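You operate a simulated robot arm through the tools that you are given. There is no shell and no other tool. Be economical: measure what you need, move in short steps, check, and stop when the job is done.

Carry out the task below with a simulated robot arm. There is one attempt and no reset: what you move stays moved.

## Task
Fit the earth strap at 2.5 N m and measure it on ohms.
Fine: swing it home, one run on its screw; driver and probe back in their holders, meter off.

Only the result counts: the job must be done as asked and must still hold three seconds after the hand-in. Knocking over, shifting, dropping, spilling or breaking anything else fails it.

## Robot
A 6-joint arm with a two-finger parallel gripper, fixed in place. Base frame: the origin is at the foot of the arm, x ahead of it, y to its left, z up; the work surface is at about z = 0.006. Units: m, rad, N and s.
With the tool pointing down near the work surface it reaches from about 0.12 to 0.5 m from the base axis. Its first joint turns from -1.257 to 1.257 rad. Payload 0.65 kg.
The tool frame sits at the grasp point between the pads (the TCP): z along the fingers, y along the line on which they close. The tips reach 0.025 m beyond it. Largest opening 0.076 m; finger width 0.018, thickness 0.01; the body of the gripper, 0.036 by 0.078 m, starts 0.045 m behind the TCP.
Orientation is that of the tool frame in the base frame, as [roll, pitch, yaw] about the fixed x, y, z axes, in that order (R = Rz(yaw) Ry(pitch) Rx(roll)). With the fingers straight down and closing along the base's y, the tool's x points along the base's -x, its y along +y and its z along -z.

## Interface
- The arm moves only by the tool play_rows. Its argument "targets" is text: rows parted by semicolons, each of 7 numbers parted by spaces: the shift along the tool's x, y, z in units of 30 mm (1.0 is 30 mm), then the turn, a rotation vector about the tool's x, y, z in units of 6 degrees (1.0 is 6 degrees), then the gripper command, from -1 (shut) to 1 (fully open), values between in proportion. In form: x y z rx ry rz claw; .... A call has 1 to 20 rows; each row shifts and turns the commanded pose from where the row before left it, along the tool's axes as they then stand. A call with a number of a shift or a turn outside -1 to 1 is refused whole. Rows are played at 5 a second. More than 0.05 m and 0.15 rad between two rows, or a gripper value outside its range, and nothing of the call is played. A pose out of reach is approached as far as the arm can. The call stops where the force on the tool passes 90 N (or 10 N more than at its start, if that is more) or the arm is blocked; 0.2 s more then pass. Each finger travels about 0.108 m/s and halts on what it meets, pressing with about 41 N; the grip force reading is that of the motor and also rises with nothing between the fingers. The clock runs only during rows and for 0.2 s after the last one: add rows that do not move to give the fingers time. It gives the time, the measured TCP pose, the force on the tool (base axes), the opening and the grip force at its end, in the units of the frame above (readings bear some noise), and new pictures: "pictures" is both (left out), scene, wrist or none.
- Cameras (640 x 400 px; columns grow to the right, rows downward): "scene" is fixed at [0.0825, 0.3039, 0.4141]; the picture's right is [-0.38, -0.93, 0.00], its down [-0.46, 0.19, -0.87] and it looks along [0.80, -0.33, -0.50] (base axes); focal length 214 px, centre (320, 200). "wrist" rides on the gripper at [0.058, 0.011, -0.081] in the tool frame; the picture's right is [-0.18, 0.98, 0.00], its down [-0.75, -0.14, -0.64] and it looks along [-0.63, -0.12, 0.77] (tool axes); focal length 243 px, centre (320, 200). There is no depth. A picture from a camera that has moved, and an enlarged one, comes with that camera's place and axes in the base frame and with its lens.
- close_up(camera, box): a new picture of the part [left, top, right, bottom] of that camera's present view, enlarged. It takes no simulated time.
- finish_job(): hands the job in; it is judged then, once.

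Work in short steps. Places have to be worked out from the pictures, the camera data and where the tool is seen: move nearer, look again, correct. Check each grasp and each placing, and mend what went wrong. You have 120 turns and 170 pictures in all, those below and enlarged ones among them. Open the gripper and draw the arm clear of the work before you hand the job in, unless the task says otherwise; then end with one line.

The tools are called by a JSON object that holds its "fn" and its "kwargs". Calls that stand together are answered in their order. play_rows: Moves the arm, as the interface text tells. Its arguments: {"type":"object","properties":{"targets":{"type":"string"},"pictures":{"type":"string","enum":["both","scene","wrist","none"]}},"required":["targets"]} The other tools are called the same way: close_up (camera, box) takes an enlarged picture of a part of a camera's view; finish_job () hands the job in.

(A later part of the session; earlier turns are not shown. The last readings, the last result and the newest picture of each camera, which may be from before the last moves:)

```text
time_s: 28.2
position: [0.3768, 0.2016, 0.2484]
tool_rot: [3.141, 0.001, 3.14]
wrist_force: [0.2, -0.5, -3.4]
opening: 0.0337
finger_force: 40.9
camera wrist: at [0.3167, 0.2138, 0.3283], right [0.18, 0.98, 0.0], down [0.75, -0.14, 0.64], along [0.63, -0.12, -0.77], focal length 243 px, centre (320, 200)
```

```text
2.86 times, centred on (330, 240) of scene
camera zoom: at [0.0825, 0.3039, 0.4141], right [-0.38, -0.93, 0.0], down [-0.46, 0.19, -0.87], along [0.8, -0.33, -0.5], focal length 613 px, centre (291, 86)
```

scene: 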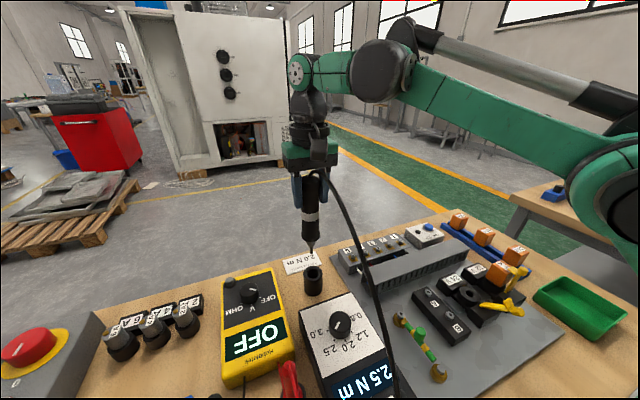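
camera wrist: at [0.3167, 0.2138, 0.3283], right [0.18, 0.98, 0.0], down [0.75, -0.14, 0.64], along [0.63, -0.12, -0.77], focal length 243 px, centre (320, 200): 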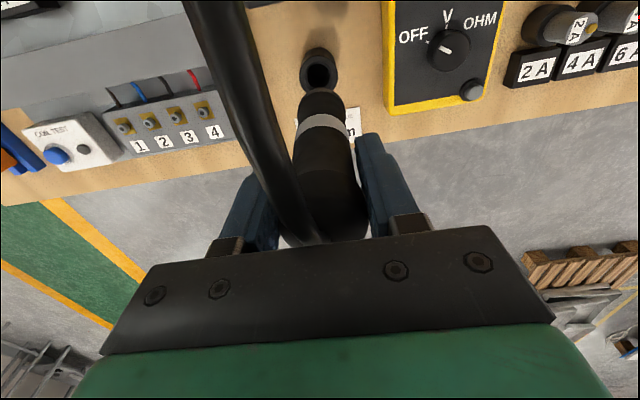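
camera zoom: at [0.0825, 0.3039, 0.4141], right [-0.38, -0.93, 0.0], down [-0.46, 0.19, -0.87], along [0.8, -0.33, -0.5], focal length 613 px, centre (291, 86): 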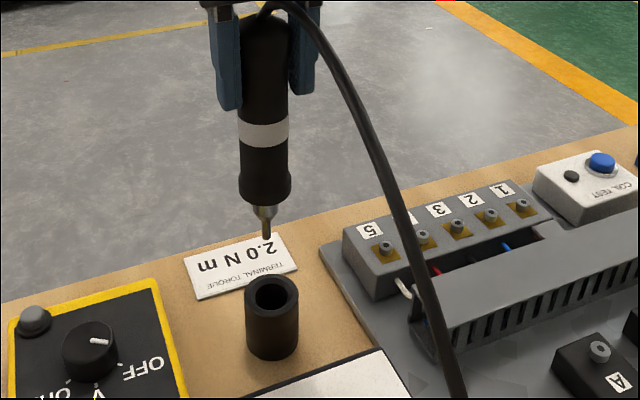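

Driver is held upright, bit tip about 0.132 below the TCP. I carry it above the strap screw near (0.239, 0.081) at height.

{"fn": "play_rows", "kwargs": {"targets": "0.76 -0.67 0 0 0 0 -0.6;0.76 -0.67 0 0 0 0 -0.6;0.76 -0.67 0 0 0 0 -0.6;0.76 -0.67 0 0 0 0 -0.6;0.76 -0.67 0 0 0 0 -0.6;0.76 -0.67 0 0 0 0 -0.6;0 0 0.7 0 0 0 -0.6", "pictures": "both"}}

{"fn": "close_up", "kwargs": {"camera": "scene", "box": [360, 260, 460, 360]}}

{"fn": "close_up", "kwargs": {"camera": "wrist", "box": [240, 40, 400, 180]}}

```text
time_s: 29.8
position: [0.2412, 0.0809, 0.2268]
tool_rot: [3.14, 0.0, 3.141]
wrist_force: [1.2, 0.6, -3.2]
opening: 0.0333
finger_force: 40.8
camera wrist: at [0.1826, 0.0924, 0.3079], right [0.18, 0.98, 0.0], down [0.75, -0.14, 0.64], along [0.63, -0.12, -0.77], focal length 243 px, centre (320, 200)
```

scene: 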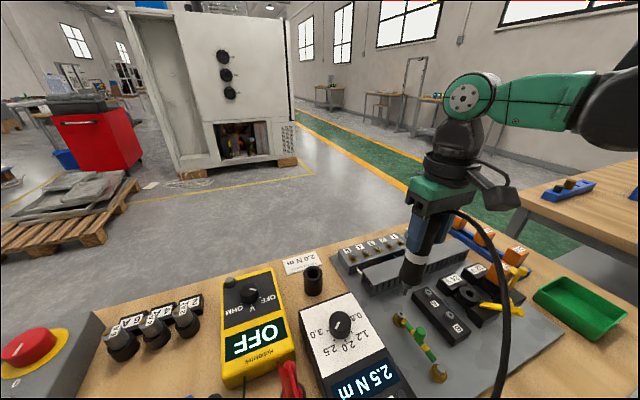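
wrist: 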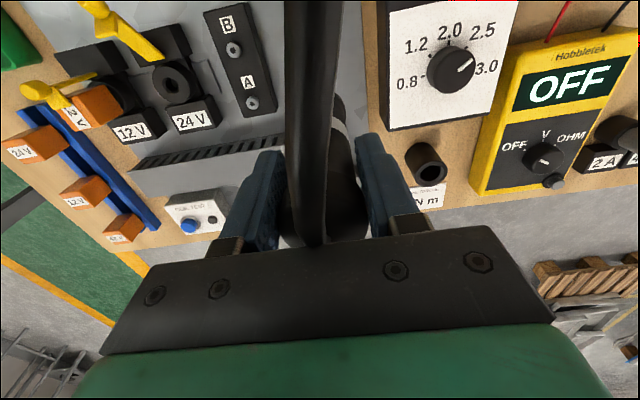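

```text
4.00 times, centred on (410, 310) of scene
camera zoom: at [0.0825, 0.3039, 0.4141], right [-0.38, -0.93, 0.0], down [-0.46, 0.19, -0.87], along [0.8, -0.33, -0.5], focal length 858 px, centre (-40, -240)
```

zoom: 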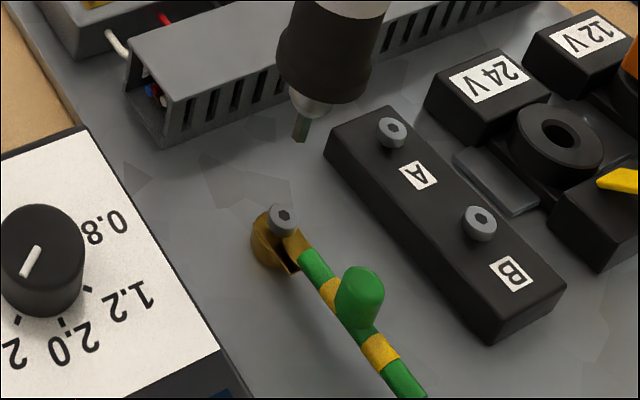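

```text
2.86 times, centred on (320, 110) of wrist
camera zoom: at [0.1826, 0.0924, 0.3079], right [0.18, 0.98, 0.0], down [0.75, -0.14, 0.64], along [0.63, -0.12, -0.77], focal length 693 px, centre (320, 457)
```

zoom: 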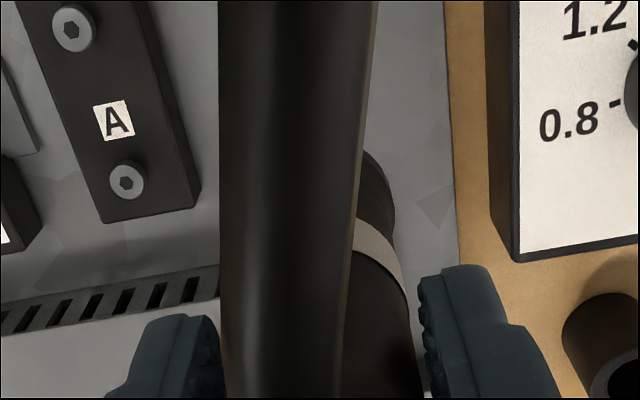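

The bit is over the screw area: screw ≈ (0.242, 0.080, 0.036). I lower to about 10 mm above it and compare in the scene camera.

{"fn": "play_rows", "kwargs": {"targets": "0 -0.05 0.55 0 0 0 -0.6;0 0 0.55 0 0 0 -0.6;0 0 0.45 0 0 0 -0.6;0 0 0 0 0 0 -0.6", "pictures": "none"}}

{"fn": "close_up", "kwargs": {"camera": "scene", "box": [370, 280, 450, 350]}}

{"fn": "close_up", "kwargs": {"camera": "wrist", "box": [240, 0, 440, 150]}}

```text
time_s: 30.8
position: [0.2394, 0.0795, 0.1796]
tool_rot: [3.14, -0.001, 3.141]
wrist_force: [-0.3, -0.6, -3.0]
opening: 0.0334
finger_force: 40.9
```

```text
5.71 times, centred on (410, 315) of scene
camera zoom: at [0.0825, 0.3039, 0.4141], right [-0.38, -0.93, 0.0], down [-0.46, 0.19, -0.87], along [0.8, -0.33, -0.5], focal length 1226 px, centre (-194, -457)
```

zoom: 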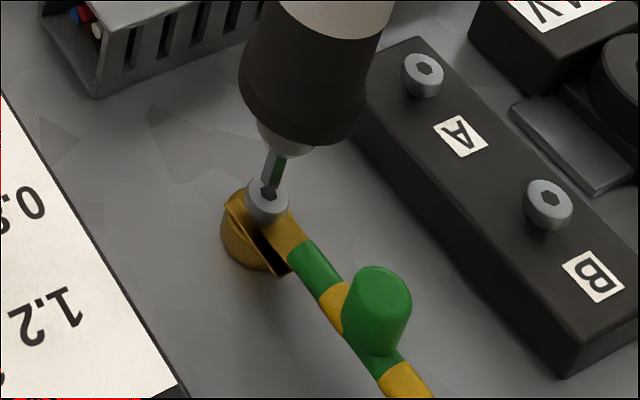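

```text
2.67 times, centred on (340, 75) of wrist
camera zoom: at [0.1803, 0.0905, 0.2612], right [0.18, 0.98, 0.0], down [0.75, -0.14, 0.64], along [0.63, -0.12, -0.77], focal length 647 px, centre (267, 533)
```

zoom: 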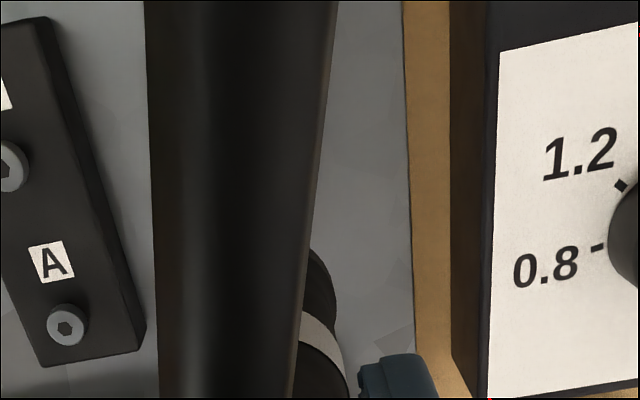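

The bit and screw socket overlap in the scene view, but the depth is ambiguous and the cord blocks the wrist camera. I turn the tool about the driver axis so the wrist camera looks from the -y side.

{"fn": "play_rows", "kwargs": {"targets": "0 0 -0.1 0 0 -1 -0.6;0 0 0 0 0 -1 -0.6;0 0 0 0 0 -1 -0.6;0 0 0 0 0 -1 -0.6;0 0 0 0 0 -1 -0.6;0 0 0 0 0 -1 -0.6;0 0 0 0 0 -1 -0.6;0 0 0 0 0 -1 -0.6;0 0 0 0 0 -1 -0.6;0 0 0 0 0 -1 -0.6;0 0 0 0 0 -1 -0.6;0 0 0 0 0 -1 -0.6;0 0 0 0 0 0 -0.6", "pictures": "wrist"}}

{"fn": "close_up", "kwargs": {"camera": "scene", "box": [370, 280, 450, 350]}}

{"fn": "close_up", "kwargs": {"camera": "wrist", "box": [240, 0, 400, 120]}}

```text
time_s: 33.6
position: [0.2398, 0.0806, 0.1816]
tool_rot: [3.139, 0.002, -1.884]
wrist_force: [0.4, 0.5, -1.9]
opening: 0.0333
finger_force: 40.8
camera wrist: at [0.2106, 0.0291, 0.2622], right [-0.88, 0.48, 0.0], down [0.37, 0.67, 0.64], along [0.31, 0.57, -0.76], focal length 243 px, centre (320, 200)
```

wrist: 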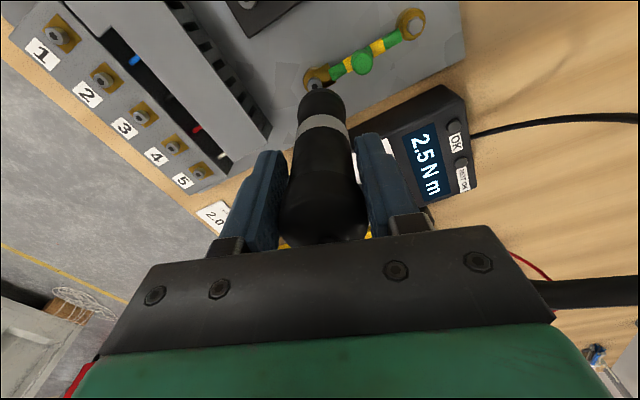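

```text
5.71 times, centred on (410, 315) of scene
camera zoom: at [0.0825, 0.3039, 0.4141], right [-0.38, -0.93, 0.0], down [-0.46, 0.19, -0.87], along [0.8, -0.33, -0.5], focal length 1226 px, centre (-194, -457)
```

zoom: 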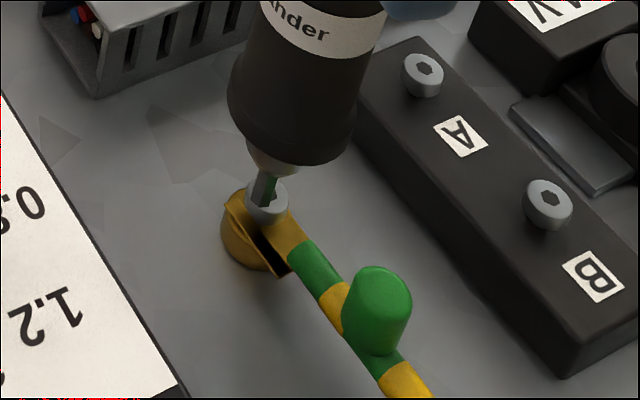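

```text
3.33 times, centred on (320, 60) of wrist
camera zoom: at [0.2106, 0.0291, 0.2622], right [-0.88, 0.48, 0.0], down [0.37, 0.67, 0.64], along [0.31, 0.57, -0.76], focal length 809 px, centre (320, 667)
```

zoom: 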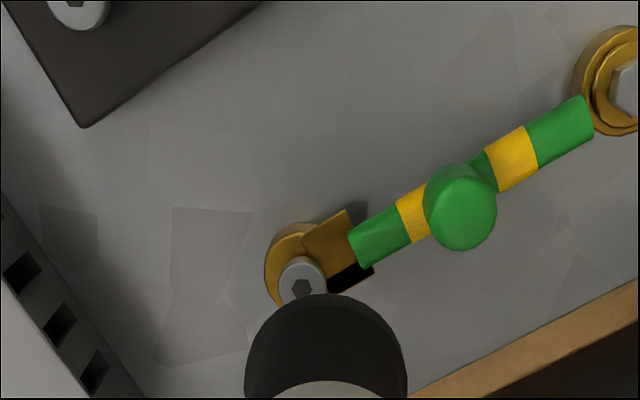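

Comparing the two views, the driver sits about 7 mm off the tool axis (away from the camera). So the tip is near (0.239, 0.088) and the screw at (0.243, 0.081); I shift accordingly and check.

{"fn": "play_rows", "kwargs": {"targets": "0.196 -0.204 0 0 0 0 -0.6;0 0 0 0 0 0 -0.6", "pictures": "none"}}

{"fn": "close_up", "kwargs": {"camera": "scene", "box": [370, 280, 450, 350]}}

{"fn": "close_up", "kwargs": {"camera": "wrist", "box": [240, 0, 400, 120]}}

```text
time_s: 34.2
position: [0.2452, 0.0728, 0.1818]
tool_rot: [3.14, 0.0, -1.883]
wrist_force: [-0.1, 0.7, -3.0]
opening: 0.0333
finger_force: 41.4
```

```text
5.71 times, centred on (410, 315) of scene
camera zoom: at [0.0825, 0.3039, 0.4141], right [-0.38, -0.93, 0.0], down [-0.46, 0.19, -0.87], along [0.8, -0.33, -0.5], focal length 1226 px, centre (-194, -457)
```

zoom: 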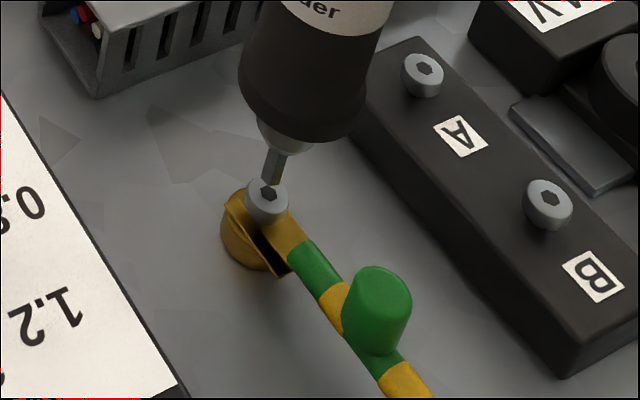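

```text
3.33 times, centred on (320, 60) of wrist
camera zoom: at [0.215, 0.0214, 0.2623], right [-0.88, 0.48, 0.0], down [0.37, 0.67, 0.64], along [0.31, 0.57, -0.76], focal length 809 px, centre (320, 667)
```

zoom: 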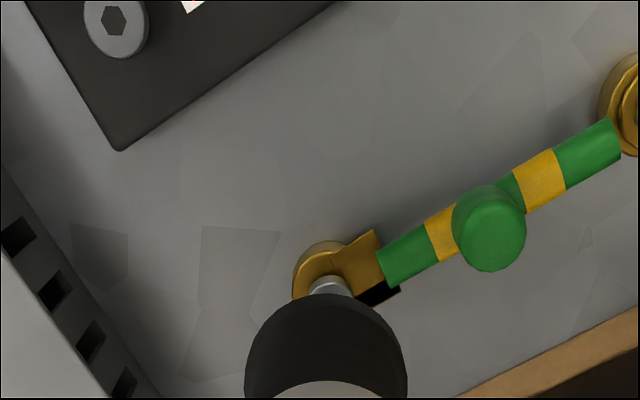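

Good alignment; the remaining gap looks to be ~4–5 mm. I nudge 1 mm and lower 3 mm.

{"fn": "play_rows", "kwargs": {"targets": "0 0.03 0.05 0 0 0 -0.6;0 0 0.05 0 0 0 -0.6;0 0 0 0 0 0 -0.6", "pictures": "none"}}

{"fn": "close_up", "kwargs": {"camera": "scene", "box": [390, 290, 440, 340]}}

{"fn": "close_up", "kwargs": {"camera": "wrist", "box": [280, 30, 380, 110]}}

```text
time_s: 35.0
position: [0.2441, 0.0741, 0.1791]
tool_rot: [3.14, 0.003, -1.886]
wrist_force: [0.1, -0.5, -3.7]
opening: 0.0337
finger_force: 40.8
```

```text
8.00 times, centred on (415, 315) of scene
camera zoom: at [0.0825, 0.3039, 0.4141], right [-0.38, -0.93, 0.0], down [-0.46, 0.19, -0.87], along [0.8, -0.33, -0.5], focal length 1716 px, centre (-440, -720)
```

zoom: 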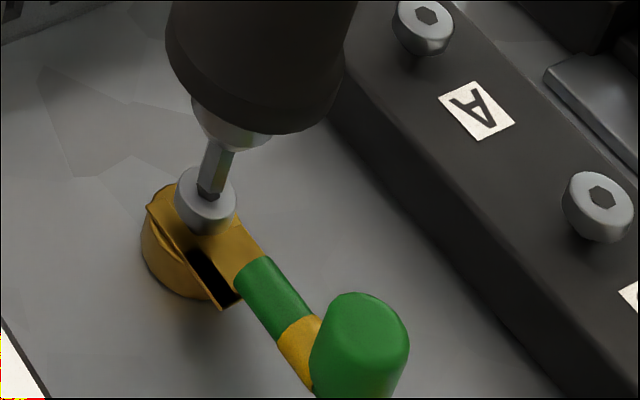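

```text
5.00 times, centred on (330, 70) of wrist
camera zoom: at [0.2138, 0.0218, 0.2595], right [-0.88, 0.48, 0.0], down [0.37, 0.67, 0.64], along [0.31, 0.57, -0.76], focal length 1213 px, centre (270, 850)
```

zoom: 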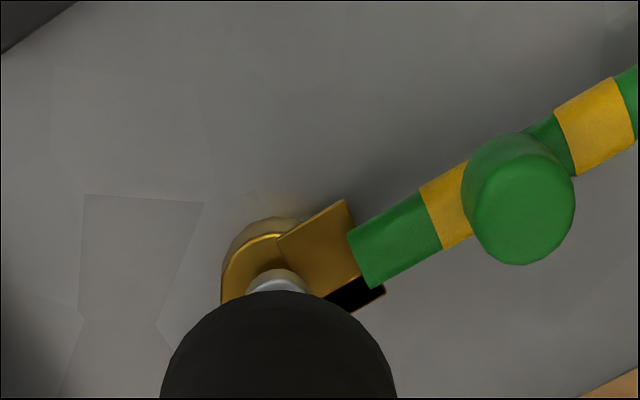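

The bit tip now meets the socket and the wrist columns agree. I press down slowly in 1 mm rows.

{"fn": "play_rows", "kwargs": {"targets": "0 0 0.033 0 0 0 -0.6;0 0 0.033 0 0 0 -0.6;0 0 0.033 0 0 0 -0.6", "pictures": "none"}}

{"fn": "close_up", "kwargs": {"camera": "scene", "box": [390, 290, 440, 340]}}

```text
time_s: 35.8
position: [0.2431, 0.0742, 0.1754]
tool_rot: [3.138, 0.002, -1.885]
wrist_force: [-2.4, 1.2, 9.9]
opening: 0.0333
finger_force: 41.1
```

```text
8.00 times, centred on (415, 315) of scene
camera zoom: at [0.0825, 0.3039, 0.4141], right [-0.38, -0.93, 0.0], down [-0.46, 0.19, -0.87], along [0.8, -0.33, -0.5], focal length 1716 px, centre (-440, -720)
```

zoom: 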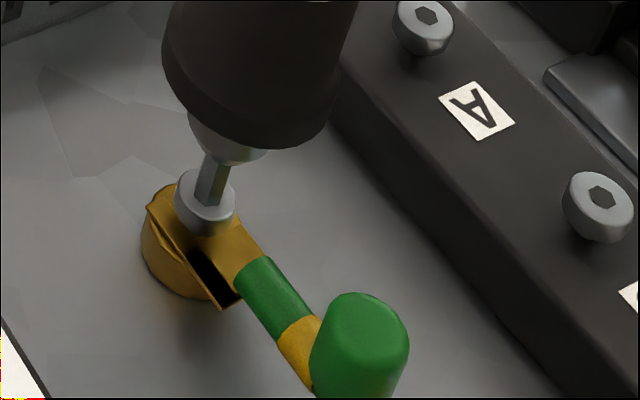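

Contact at ~13 N, but the tip looks displaced toward the scene camera from the socket. I look from the wrist as well before correcting.

{"fn": "close_up", "kwargs": {"camera": "wrist", "box": [240, 20, 520, 200]}}

{"fn": "close_up", "kwargs": {"camera": "scene", "box": [402, 302, 428, 322]}}

```text
2.22 times, centred on (380, 110) of wrist
camera zoom: at [0.2134, 0.0223, 0.2557], right [-0.88, 0.48, 0.0], down [0.37, 0.67, 0.64], along [0.31, 0.57, -0.76], focal length 539 px, centre (187, 400)
```

zoom: 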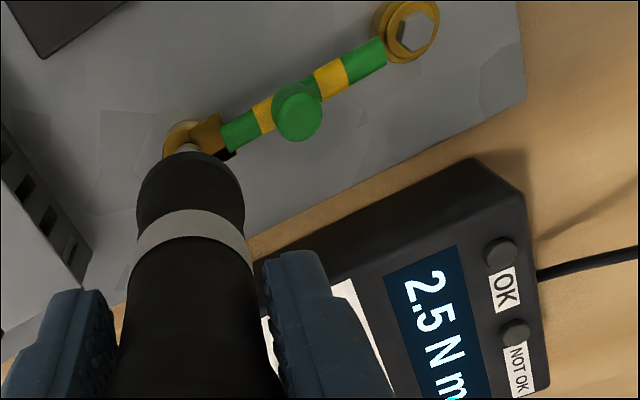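

```text
16.00 times, centred on (415, 312) of scene
camera zoom: at [0.0825, 0.3039, 0.4141], right [-0.38, -0.93, 0.0], down [-0.46, 0.19, -0.87], along [0.8, -0.33, -0.5], focal length 3432 px, centre (-1200, -1592)
```

zoom: 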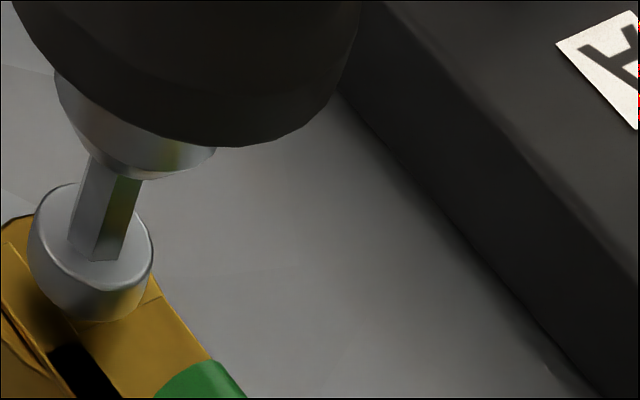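

The tip stands on the near rim of the head, about 2.5 mm off. I lift 3 mm, shift (+1.8, -1.8 mm), and look again.

{"fn": "play_rows", "kwargs": {"targets": "0 0 -0.12 0 0 0 -0.6;0.039 -0.076 0 0 0 0 -0.6;0 0 0.03 0 0 0 -0.6;0 0 0 0 0 0 -0.6", "pictures": "none"}}

{"fn": "close_up", "kwargs": {"camera": "scene", "box": [402, 302, 428, 322]}}

{"fn": "close_up", "kwargs": {"camera": "wrist", "box": [280, 30, 380, 110]}}

```text
time_s: 36.8
position: [0.244, 0.0712, 0.1781]
tool_rot: [3.139, 0.002, -1.886]
wrist_force: [0.1, -0.1, -3.6]
opening: 0.0333
finger_force: 41.1
```

```text
16.00 times, centred on (415, 312) of scene
camera zoom: at [0.0825, 0.3039, 0.4141], right [-0.38, -0.93, 0.0], down [-0.46, 0.19, -0.87], along [0.8, -0.33, -0.5], focal length 3432 px, centre (-1200, -1592)
```

zoom: 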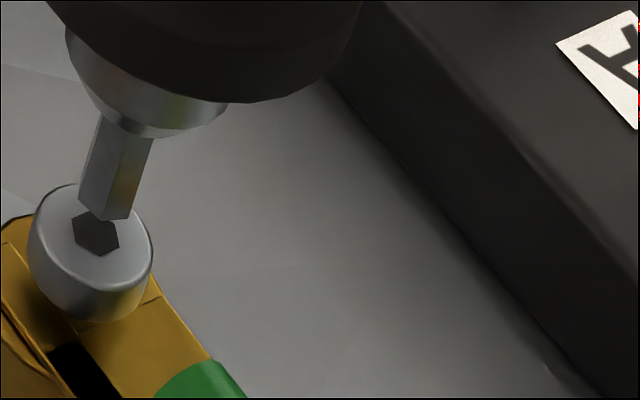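

```text
5.00 times, centred on (330, 70) of wrist
camera zoom: at [0.2153, 0.0199, 0.2587], right [-0.88, 0.48, 0.0], down [0.37, 0.67, 0.64], along [0.31, 0.57, -0.76], focal length 1213 px, centre (270, 850)
```

zoom: 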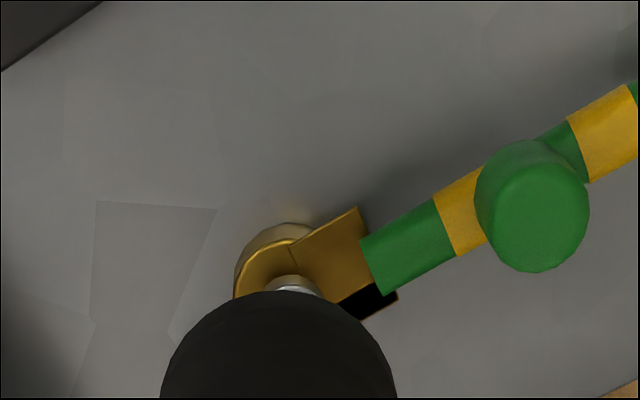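

Slightly overcorrected; the socket is now at about (-1.2, +1.8 mm) from the tip. I shift back that much and look.

{"fn": "play_rows", "kwargs": {"targets": "-0.045 0.057 0 0 0 0 -0.6;0 0 0 0 0 0 -0.6", "pictures": "none"}}

{"fn": "close_up", "kwargs": {"camera": "scene", "box": [402, 302, 428, 322]}}

{"fn": "close_up", "kwargs": {"camera": "wrist", "box": [280, 30, 380, 110]}}

```text
time_s: 37.4
position: [0.2429, 0.0718, 0.179]
tool_rot: [3.141, 0.002, -1.885]
wrist_force: [-0.4, -0.1, -3.0]
opening: 0.0333
finger_force: 41.1
```

```text
16.00 times, centred on (415, 312) of scene
camera zoom: at [0.0825, 0.3039, 0.4141], right [-0.38, -0.93, 0.0], down [-0.46, 0.19, -0.87], along [0.8, -0.33, -0.5], focal length 3432 px, centre (-1200, -1592)
```

zoom: 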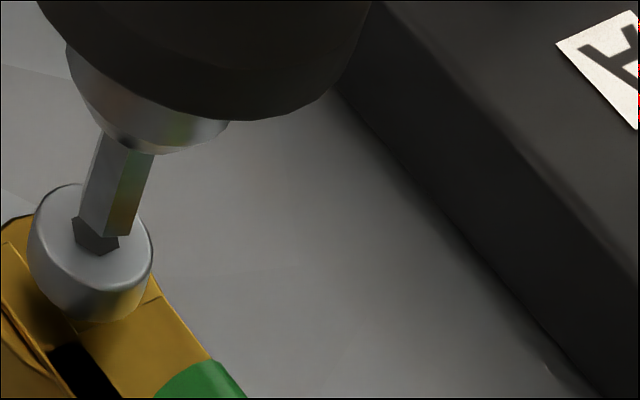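

```text
5.00 times, centred on (330, 70) of wrist
camera zoom: at [0.2135, 0.0213, 0.2591], right [-0.88, 0.48, 0.0], down [0.37, 0.67, 0.64], along [0.31, 0.57, -0.76], focal length 1213 px, centre (270, 850)
```

zoom: 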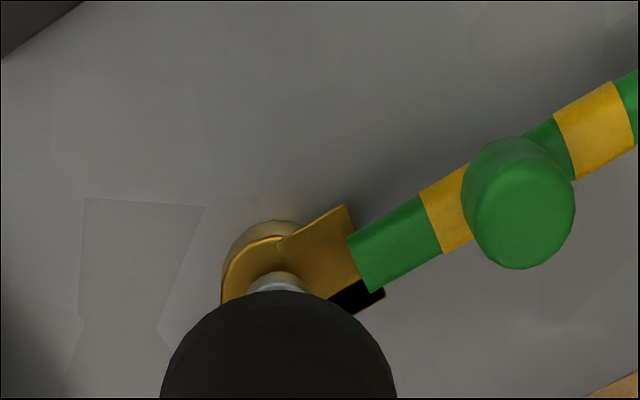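

Now nearly right; a half-millimetre nudge, then lower 2.5 mm.

{"fn": "play_rows", "kwargs": {"targets": "-0.005 -0.02 0 0 0 0 -0.6;0 0 0.03 0 0 0 -0.6;0 0 0.03 0 0 0 -0.6;0 0 0.03 0 0 0 -0.6", "pictures": "none"}}

{"fn": "close_up", "kwargs": {"camera": "scene", "box": [402, 302, 428, 322]}}

```text
time_s: 38.4
position: [0.2437, 0.0736, 0.1744]
tool_rot: [3.139, 0.002, -1.887]
wrist_force: [0.2, -0.1, -3.0]
opening: 0.0333
finger_force: 40.8
```

```text
16.00 times, centred on (415, 312) of scene
camera zoom: at [0.0825, 0.3039, 0.4141], right [-0.38, -0.93, 0.0], down [-0.46, 0.19, -0.87], along [0.8, -0.33, -0.5], focal length 3432 px, centre (-1200, -1592)
```

zoom: 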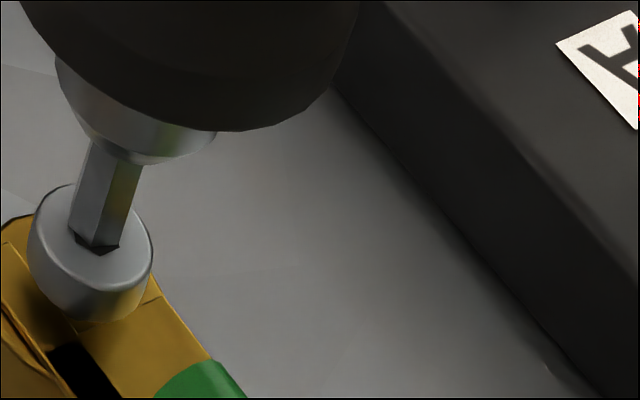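

The tip is on the socket with no contact yet. I lower further 1 mm at a time.

{"fn": "play_rows", "kwargs": {"targets": "0 0 0.033 0 0 0 -0.6;0 0 0.033 0 0 0 -0.6", "pictures": "none"}}

{"fn": "close_up", "kwargs": {"camera": "scene", "box": [402, 302, 428, 322]}}

```text
time_s: 39.0
position: [0.2441, 0.0724, 0.1738]
tool_rot: [3.139, 0.001, -1.885]
wrist_force: [-2.8, -0.6, -1.4]
opening: 0.0336
finger_force: 41.0
```

```text
16.00 times, centred on (415, 312) of scene
camera zoom: at [0.0825, 0.3039, 0.4141], right [-0.38, -0.93, 0.0], down [-0.46, 0.19, -0.87], along [0.8, -0.33, -0.5], focal length 3432 px, centre (-1200, -1592)
```

zoom: 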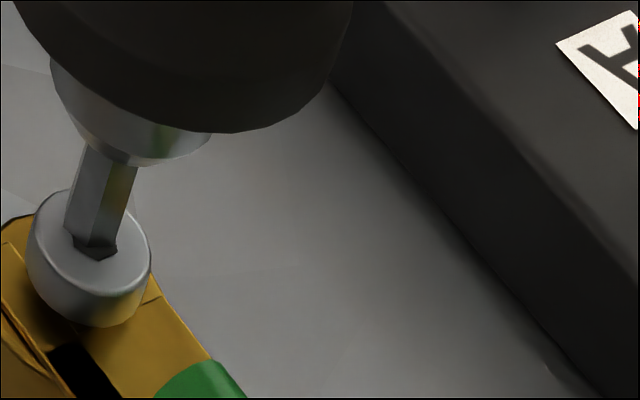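

The screw head has moved down a little: it appears to be engaging and running. I check the unit display.

{"fn": "close_up", "kwargs": {"camera": "wrist", "box": [240, 20, 520, 200]}}

{"fn": "play_rows", "kwargs": {"targets": "0 0 0 0 0 0 -0.6;0 0 0 0 0 0 -0.6;0 0 0 0 0 0 -0.6", "pictures": "none"}}

{"fn": "close_up", "kwargs": {"camera": "scene", "box": [320, 300, 440, 400]}}

```text
2.22 times, centred on (380, 110) of wrist
camera zoom: at [0.2153, 0.0212, 0.2546], right [-0.88, 0.48, 0.0], down [0.37, 0.67, 0.64], along [0.31, 0.57, -0.76], focal length 539 px, centre (187, 400)
```

zoom: 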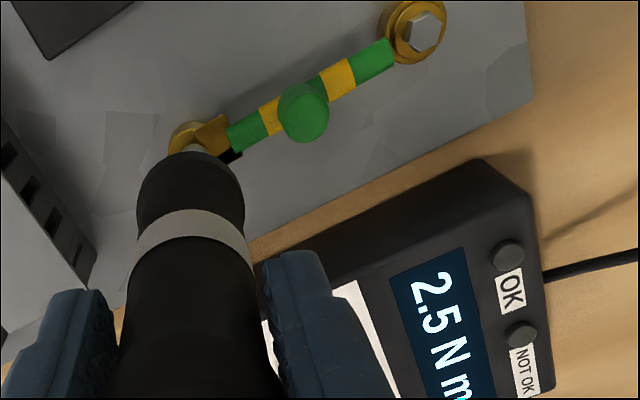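

```text
time_s: 39.8
position: [0.2442, 0.0725, 0.1736]
tool_rot: [3.141, 0.002, -1.885]
wrist_force: [-0.7, 1.3, -3.9]
opening: 0.0336
finger_force: 41.1
```

```text
4.00 times, centred on (380, 350) of scene
camera zoom: at [0.0825, 0.3039, 0.4141], right [-0.38, -0.93, 0.0], down [-0.46, 0.19, -0.87], along [0.8, -0.33, -0.5], focal length 858 px, centre (80, -400)
```

zoom: 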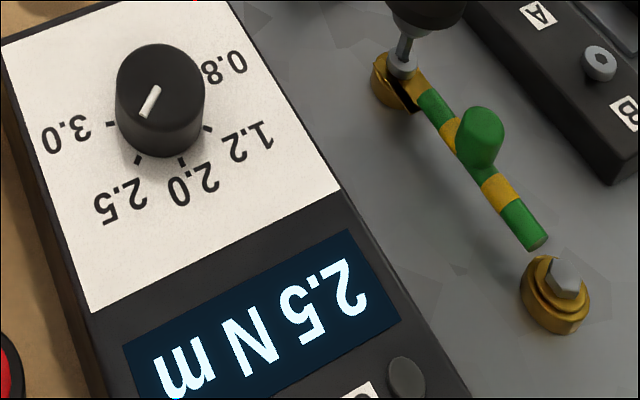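

No verdict lamp yet; the screw runs in while pressed. I keep following it down in one steady press.

{"fn": "play_rows", "kwargs": {"targets": "0 0 0.03 0 0 0 -0.6;0 0 0.03 0 0 0 -0.6;0 0 0.03 0 0 0 -0.6;0 0 0 0 0 0 -0.6;0 0 0 0 0 0 -0.6", "pictures": "none"}}

{"fn": "close_up", "kwargs": {"camera": "wrist", "box": [240, 20, 520, 200]}}

{"fn": "close_up", "kwargs": {"camera": "scene", "box": [402, 302, 428, 322]}}

```text
time_s: 41.0
position: [0.2462, 0.0727, 0.1719]
tool_rot: [3.139, 0.002, -1.884]
wrist_force: [-5.1, 1.3, 28.7]
opening: 0.0337
finger_force: 41.2
```

```text
2.22 times, centred on (380, 110) of wrist
camera zoom: at [0.2161, 0.021, 0.252], right [-0.88, 0.48, 0.0], down [0.37, 0.67, 0.64], along [0.31, 0.57, -0.76], focal length 539 px, centre (187, 400)
```

zoom: 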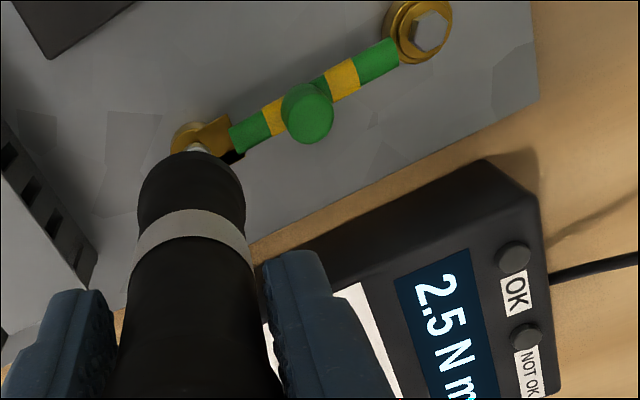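

```text
16.00 times, centred on (415, 312) of scene
camera zoom: at [0.0824, 0.3039, 0.4142], right [-0.38, -0.93, 0.0], down [-0.46, 0.19, -0.87], along [0.8, -0.33, -0.5], focal length 3432 px, centre (-1200, -1592)
```

zoom: 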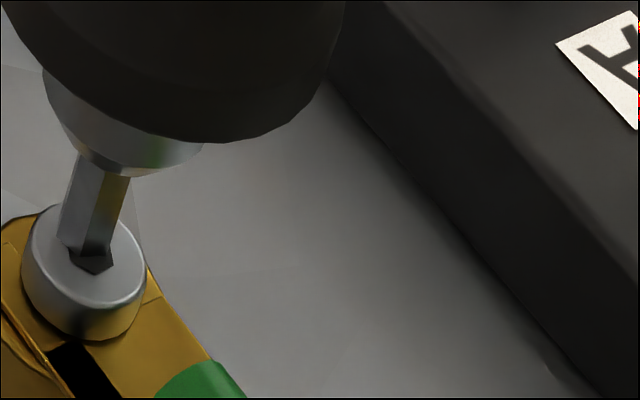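

Now ~32 N of press and the head keeps going down. I press a little more and hold.

{"fn": "play_rows", "kwargs": {"targets": "0 0 0.03 0 0 0 -0.6;0 0 0 0 0 0 -0.6;0 0 0 0 0 0 -0.6;0 0 0 0 0 0 -0.6;0 0 0 0 0 0 -0.6", "pictures": "none"}}

{"fn": "close_up", "kwargs": {"camera": "wrist", "box": [240, 20, 520, 200]}}

{"fn": "close_up", "kwargs": {"camera": "scene", "box": [402, 302, 428, 322]}}

```text
time_s: 42.2
position: [0.2453, 0.0723, 0.1719]
tool_rot: [-3.141, 0.001, -1.885]
wrist_force: [-2.0, -1.6, 40.2]
opening: 0.0336
finger_force: 41.2
```

```text
2.22 times, centred on (380, 110) of wrist
camera zoom: at [0.2159, 0.0213, 0.2518], right [-0.88, 0.48, 0.0], down [0.37, 0.67, 0.64], along [0.31, 0.57, -0.76], focal length 539 px, centre (187, 400)
```

zoom: 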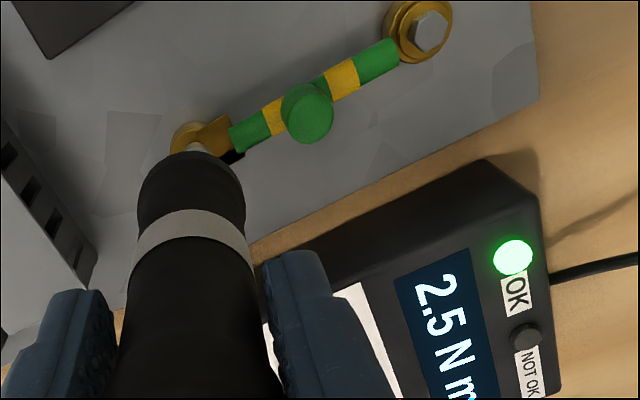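

```text
16.00 times, centred on (415, 312) of scene
camera zoom: at [0.0824, 0.3039, 0.4142], right [-0.38, -0.93, 0.0], down [-0.46, 0.19, -0.87], along [0.8, -0.33, -0.5], focal length 3432 px, centre (-1200, -1592)
```

zoom: 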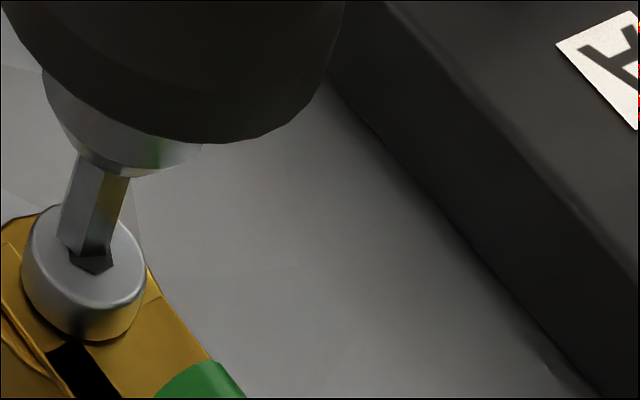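

OK lamp is green. I lift straight up, then turn the tool back to its original yaw.

{"fn": "play_rows", "kwargs": {"targets": "0 0 -0.3 0 0 0 -0.6;0 0 -0.5 0 0 0 -0.6;0 0 -0.8 0 0 0 -0.6;0 0 -0.8 0 0 0 -0.6;0 0 -0.4 0 0 1 -0.6;0 0 0 0 0 1 -0.6;0 0 0 0 0 1 -0.6;0 0 0 0 0 1 -0.6;0 0 0 0 0 1 -0.6;0 0 0 0 0 1 -0.6;0 0 0 0 0 1 -0.6;0 0 0 0 0 1 -0.6;0 0 0 0 0 1 -0.6;0 0 0 0 0 1 -0.6;0 0 0 0 0 1 -0.6;0 0 0 0 0 1 -0.6", "pictures": "scene"}}

{"fn": "close_up", "kwargs": {"camera": "scene", "box": [320, 300, 460, 400]}}

```text
time_s: 45.6
position: [0.2441, 0.0736, 0.2537]
tool_rot: [3.139, -0.001, 3.139]
wrist_force: [0.1, -0.3, -3.8]
opening: 0.0337
finger_force: 41.1
```

scene: 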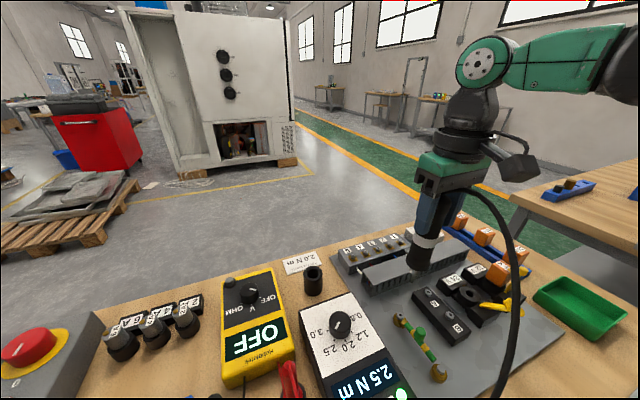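

```text
4.00 times, centred on (390, 350) of scene
camera zoom: at [0.0825, 0.3039, 0.4141], right [-0.38, -0.93, 0.0], down [-0.46, 0.19, -0.87], along [0.8, -0.33, -0.5], focal length 858 px, centre (40, -400)
```

zoom: 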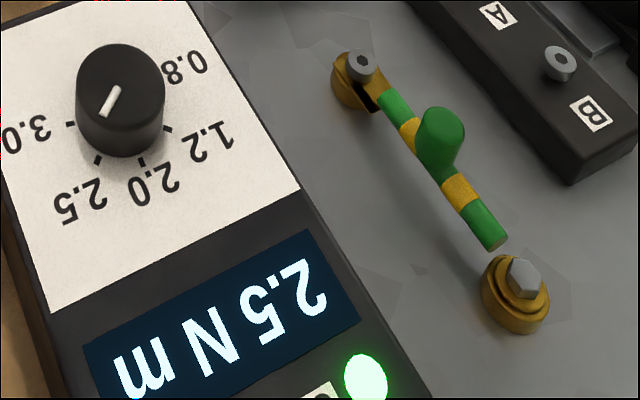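

Screw is tight with the OK lamp on. I carry the driver back above its holder.

{"fn": "play_rows", "kwargs": {"targets": "-0.73 0.717 0 0 0 0 -0.6;-0.73 0.717 0 0 0 0 -0.6;-0.73 0.717 0 0 0 0 -0.6;-0.73 0.717 0 0 0 0 -0.6;-0.73 0.717 0 0 0 0 -0.6;-0.73 0.717 0 0 0 0 -0.6;0 0 0 0 0 0 -0.6", "pictures": "wrist"}}

{"fn": "close_up", "kwargs": {"camera": "scene", "box": [250, 170, 410, 310]}}

```text
time_s: 47.2
position: [0.3745, 0.2037, 0.2538]
tool_rot: [3.14, 0.0, -3.142]
wrist_force: [-0.2, -0.2, -2.1]
opening: 0.0333
finger_force: 40.9
camera wrist: at [0.3145, 0.2153, 0.3343], right [0.18, 0.98, 0.0], down [0.75, -0.14, 0.64], along [0.63, -0.12, -0.77], focal length 243 px, centre (320, 200)
```

wrist: 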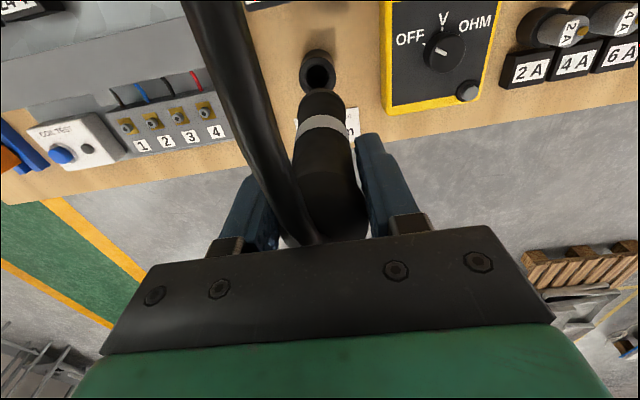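

```text
2.86 times, centred on (330, 240) of scene
camera zoom: at [0.0825, 0.3039, 0.4141], right [-0.38, -0.93, 0.0], down [-0.46, 0.19, -0.87], along [0.8, -0.33, -0.5], focal length 613 px, centre (291, 86)
```

zoom: 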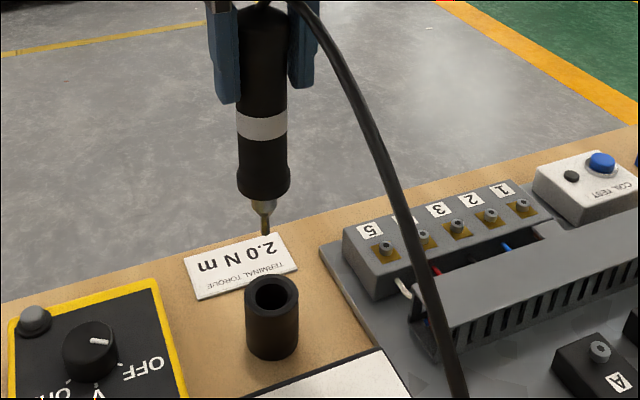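

Nearly the same as at pick-up, about 1 mm too far in +y. I correct and lower to just above the cup.

{"fn": "play_rows", "kwargs": {"targets": "0 -0.04 0.6 0 0 0 -0.6;0 0 0.6 0 0 0 -0.6;0 0 0.6 0 0 0 -0.6;0 0 0 0 0 0 -0.6", "pictures": "none"}}

{"fn": "close_up", "kwargs": {"camera": "scene", "box": [280, 220, 350, 310]}}

{"fn": "close_up", "kwargs": {"camera": "wrist", "box": [250, 20, 410, 140]}}

```text
time_s: 48.2
position: [0.3764, 0.2015, 0.2002]
tool_rot: [3.139, 0.002, 3.141]
wrist_force: [0.8, -0.1, -3.0]
opening: 0.0332
finger_force: 41.3
```

```text
4.44 times, centred on (315, 265) of scene
camera zoom: at [0.0825, 0.3039, 0.4141], right [-0.38, -0.93, 0.0], down [-0.46, 0.19, -0.87], along [0.8, -0.33, -0.5], focal length 953 px, centre (342, -89)
```

zoom: 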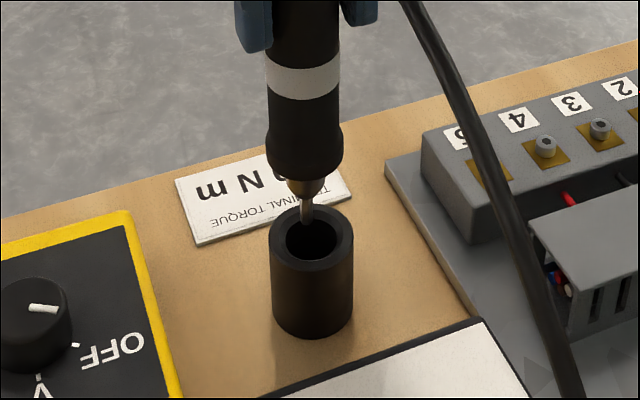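

```text
3.33 times, centred on (330, 80) of wrist
camera zoom: at [0.3167, 0.213, 0.2805], right [0.18, 0.98, 0.0], down [0.75, -0.14, 0.64], along [0.63, -0.12, -0.77], focal length 809 px, centre (287, 600)
```

zoom: 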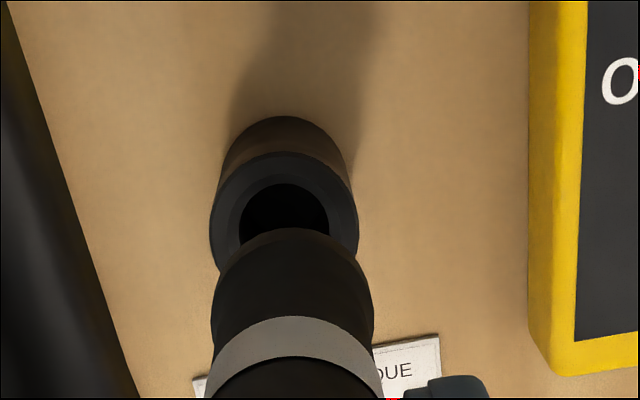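

Bit is ~2.5 mm too far in +y relative to the cup centre. I correct and lower it into the cup, watching force.

{"fn": "play_rows", "kwargs": {"targets": "0 -0.08 0.2 0 0 0 -0.6;0 0 0.3 0 0 0 -0.6;0 0 0.3 0 0 0 -0.6;0 0 0.3 0 0 0 -0.6;0 0 0.3 0 0 0 -0.6", "pictures": "none"}}

{"fn": "close_up", "kwargs": {"camera": "scene", "box": [280, 220, 350, 310]}}

{"fn": "close_up", "kwargs": {"camera": "wrist", "box": [250, 20, 410, 140]}}

```text
time_s: 49.4
position: [0.3741, 0.1981, 0.1581]
tool_rot: [3.141, 0.001, 3.141]
wrist_force: [0.3, 0.0, -3.4]
opening: 0.0332
finger_force: 41.1
```

```text
4.44 times, centred on (315, 265) of scene
camera zoom: at [0.0825, 0.3039, 0.4141], right [-0.38, -0.93, 0.0], down [-0.46, 0.19, -0.87], along [0.8, -0.33, -0.5], focal length 953 px, centre (342, -89)
```

zoom: 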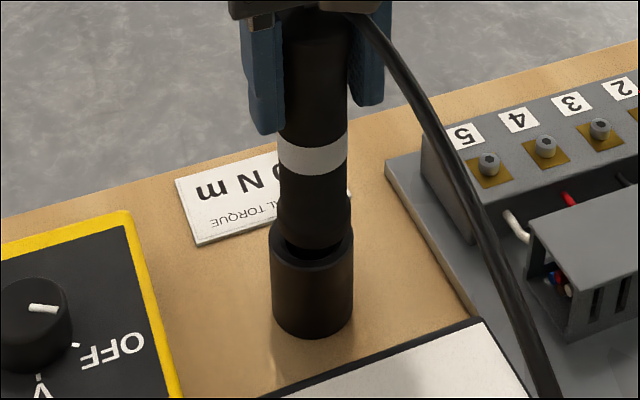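

```text
3.33 times, centred on (330, 80) of wrist
camera zoom: at [0.315, 0.2099, 0.2381], right [0.18, 0.98, 0.0], down [0.75, -0.14, 0.64], along [0.63, -0.12, -0.77], focal length 809 px, centre (287, 600)
```

zoom: 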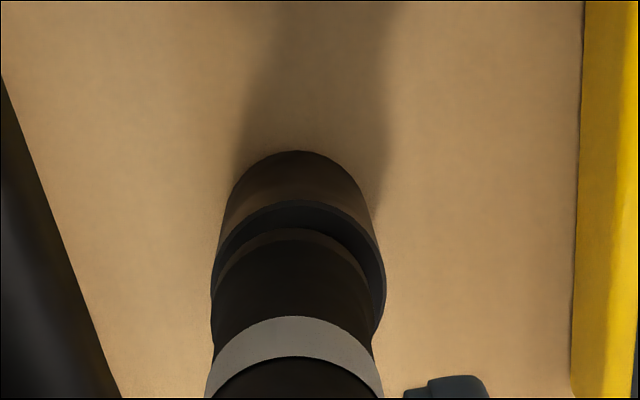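

Going in cleanly. A small +y touch and I lower the last 10 mm.

{"fn": "play_rows", "kwargs": {"targets": "0 0.02 0.12 0 0 0 -0.6;0 0 0.1 0 0 0 -0.6;0 0 0.08 0 0 0 -0.6", "pictures": "none"}}

{"fn": "close_up", "kwargs": {"camera": "scene", "box": [280, 220, 350, 310]}}

{"fn": "close_up", "kwargs": {"camera": "wrist", "box": [250, 20, 410, 140]}}

```text
time_s: 50.2
position: [0.3753, 0.1977, 0.1487]
tool_rot: [3.139, -0.001, 3.141]
wrist_force: [0.1, 0.2, -3.8]
opening: 0.0334
finger_force: 41.4
```

```text
4.44 times, centred on (315, 265) of scene
camera zoom: at [0.0825, 0.3039, 0.4141], right [-0.38, -0.93, 0.0], down [-0.46, 0.19, -0.87], along [0.8, -0.33, -0.5], focal length 953 px, centre (342, -89)
```

zoom: 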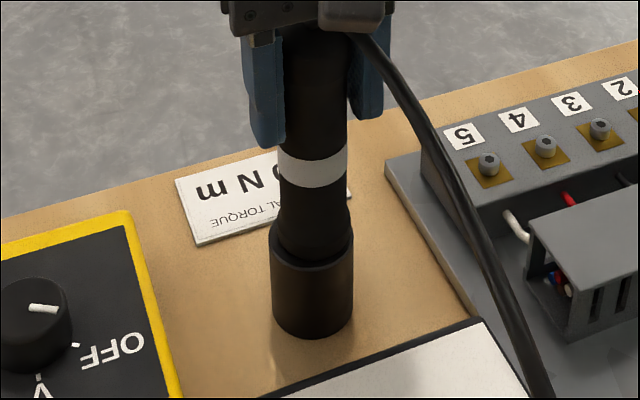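

```text
3.33 times, centred on (330, 80) of wrist
camera zoom: at [0.3161, 0.2096, 0.2295], right [0.18, 0.98, 0.0], down [0.75, -0.14, 0.64], along [0.63, -0.12, -0.77], focal length 809 px, centre (287, 600)
```

zoom: 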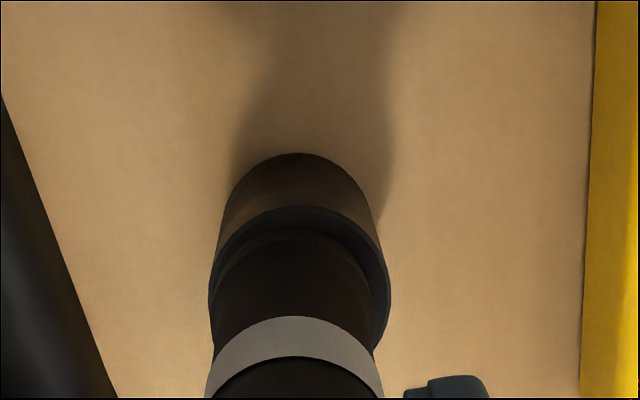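

Still no contact. I centre with +1.2 mm in y and go down 1 mm at a time.

{"fn": "play_rows", "kwargs": {"targets": "0 0.04 0.02 0 0 0 -0.6;0 0 0.03 0 0 0 -0.6;0 0 0.03 0 0 0 -0.6", "pictures": "none"}}

```text
time_s: 51.0
position: [0.3758, 0.2007, 0.1473]
tool_rot: [3.14, 0.0, 3.14]
wrist_force: [0.3, -0.3, -3.1]
opening: 0.0332
finger_force: 40.3
```

{"fn": "play_rows", "kwargs": {"targets": "0 0 0.03 0 0 0 -0.6;0 0 0.03 0 0 0 -0.6;0 0 0.03 0 0 0 -0.6", "pictures": "none"}}

{"fn": "close_up", "kwargs": {"camera": "scene", "box": [280, 220, 350, 310]}}

```text
time_s: 51.8
position: [0.3759, 0.2011, 0.1452]
tool_rot: [3.14, -0.001, -3.14]
wrist_force: [-7.1, -3.9, 58.1]
opening: 0.0336
finger_force: 41.0
```

```text
4.44 times, centred on (315, 265) of scene
camera zoom: at [0.0823, 0.3038, 0.4143], right [-0.38, -0.93, 0.0], down [-0.46, 0.19, -0.87], along [0.8, -0.33, -0.5], focal length 953 px, centre (342, -89)
```

zoom: 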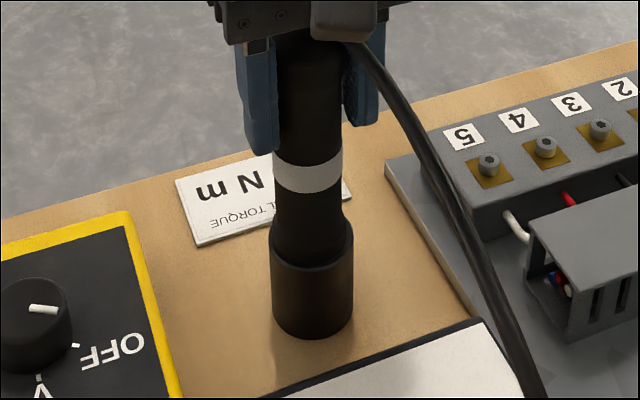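

Bottomed out. I relieve the press, open the fingers and rise clear.

{"fn": "play_rows", "kwargs": {"targets": "0 0 -0.05 0 0 0 -0.6;0 0 0 0 0 0 0;0 0 0 0 0 0 0.4;0 0 0 0 0 0 0.4;0 0 -0.8 0 0 0 0.4;0 0 -0.8 0 0 0 0.4;0 0 -0.8 0 0 0 0.4;0 0 -0.8 0 0 0 0.4", "pictures": "wrist"}}

{"fn": "close_up", "kwargs": {"camera": "scene", "box": [250, 210, 410, 310]}}

```text
time_s: 53.6
position: [0.3775, 0.2006, 0.244]
tool_rot: [3.14, 0.0, 3.141]
wrist_force: [-0.2, -0.1, 0.2]
opening: 0.0536
finger_force: 0.0
camera wrist: at [0.3174, 0.2121, 0.3229], right [0.18, 0.98, 0.0], down [0.75, -0.14, 0.64], along [0.63, -0.12, -0.77], focal length 243 px, centre (320, 200)
```

wrist: 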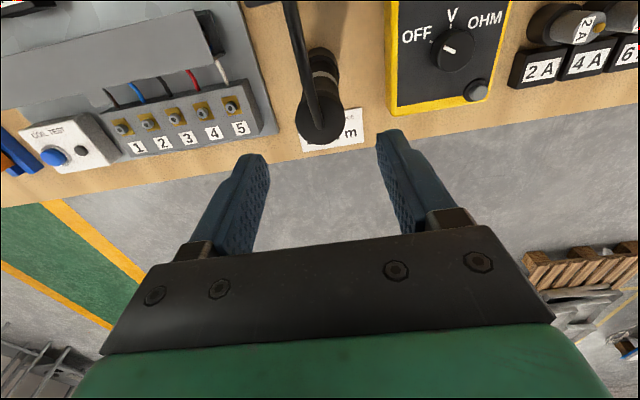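

```text
4.00 times, centred on (330, 260) of scene
camera zoom: at [0.0825, 0.3039, 0.4141], right [-0.38, -0.93, 0.0], down [-0.46, 0.19, -0.87], along [0.8, -0.33, -0.5], focal length 858 px, centre (280, -40)
```

zoom: 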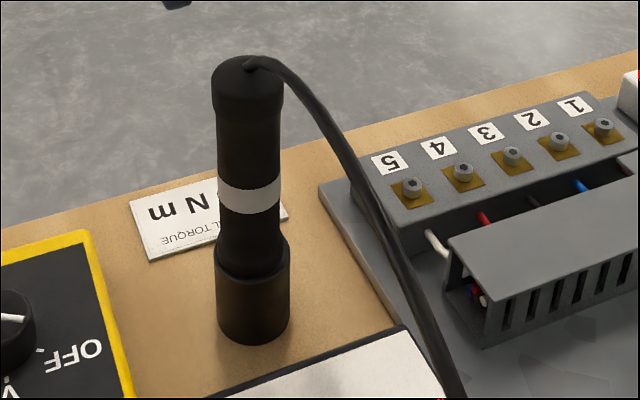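

Driver stands properly in its holder. The meter knob is at about (0.378, 0.330), near the edge of reach; I move over it.

{"fn": "play_rows", "kwargs": {"targets": "0 0.85 0 0 0 0 0.4;0 0.85 0 0 0 0 0.4;0 0.85 0 0 0 0 0.4;0 0.85 0.2 0 0 0 0.4;0.3 0.75 0.8 0 0 0 0.4;0.3 0 0.8 0 0 0 0.4", "pictures": "both"}}

```text
time_s: 55.0
position: [0.3373, 0.3011, 0.1748]
tool_rot: [3.141, 0.001, -3.141]
wrist_force: [0.3, -1.0, -0.1]
opening: 0.053
finger_force: 0.1
out of reach, approached as far as the arm can: row 2, 3, 4
camera wrist: at [0.2777, 0.3125, 0.2547], right [0.18, 0.98, 0.0], down [0.75, -0.14, 0.64], along [0.63, -0.12, -0.77], focal length 243 px, centre (320, 200)
```

scene: 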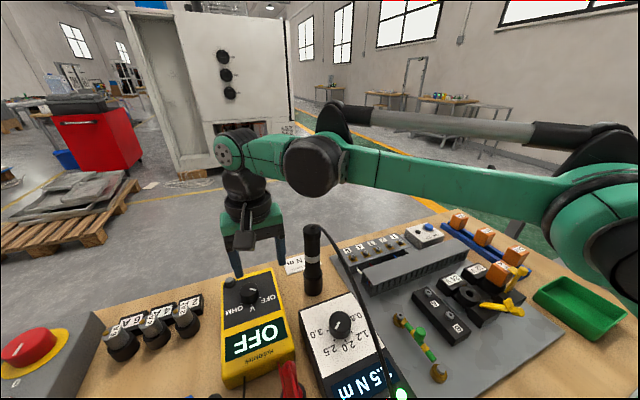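
wrist: 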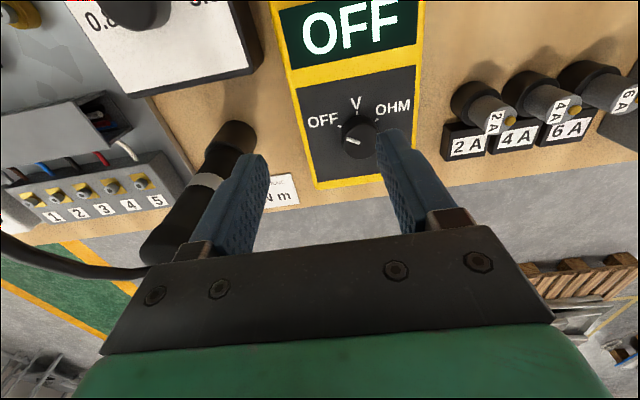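

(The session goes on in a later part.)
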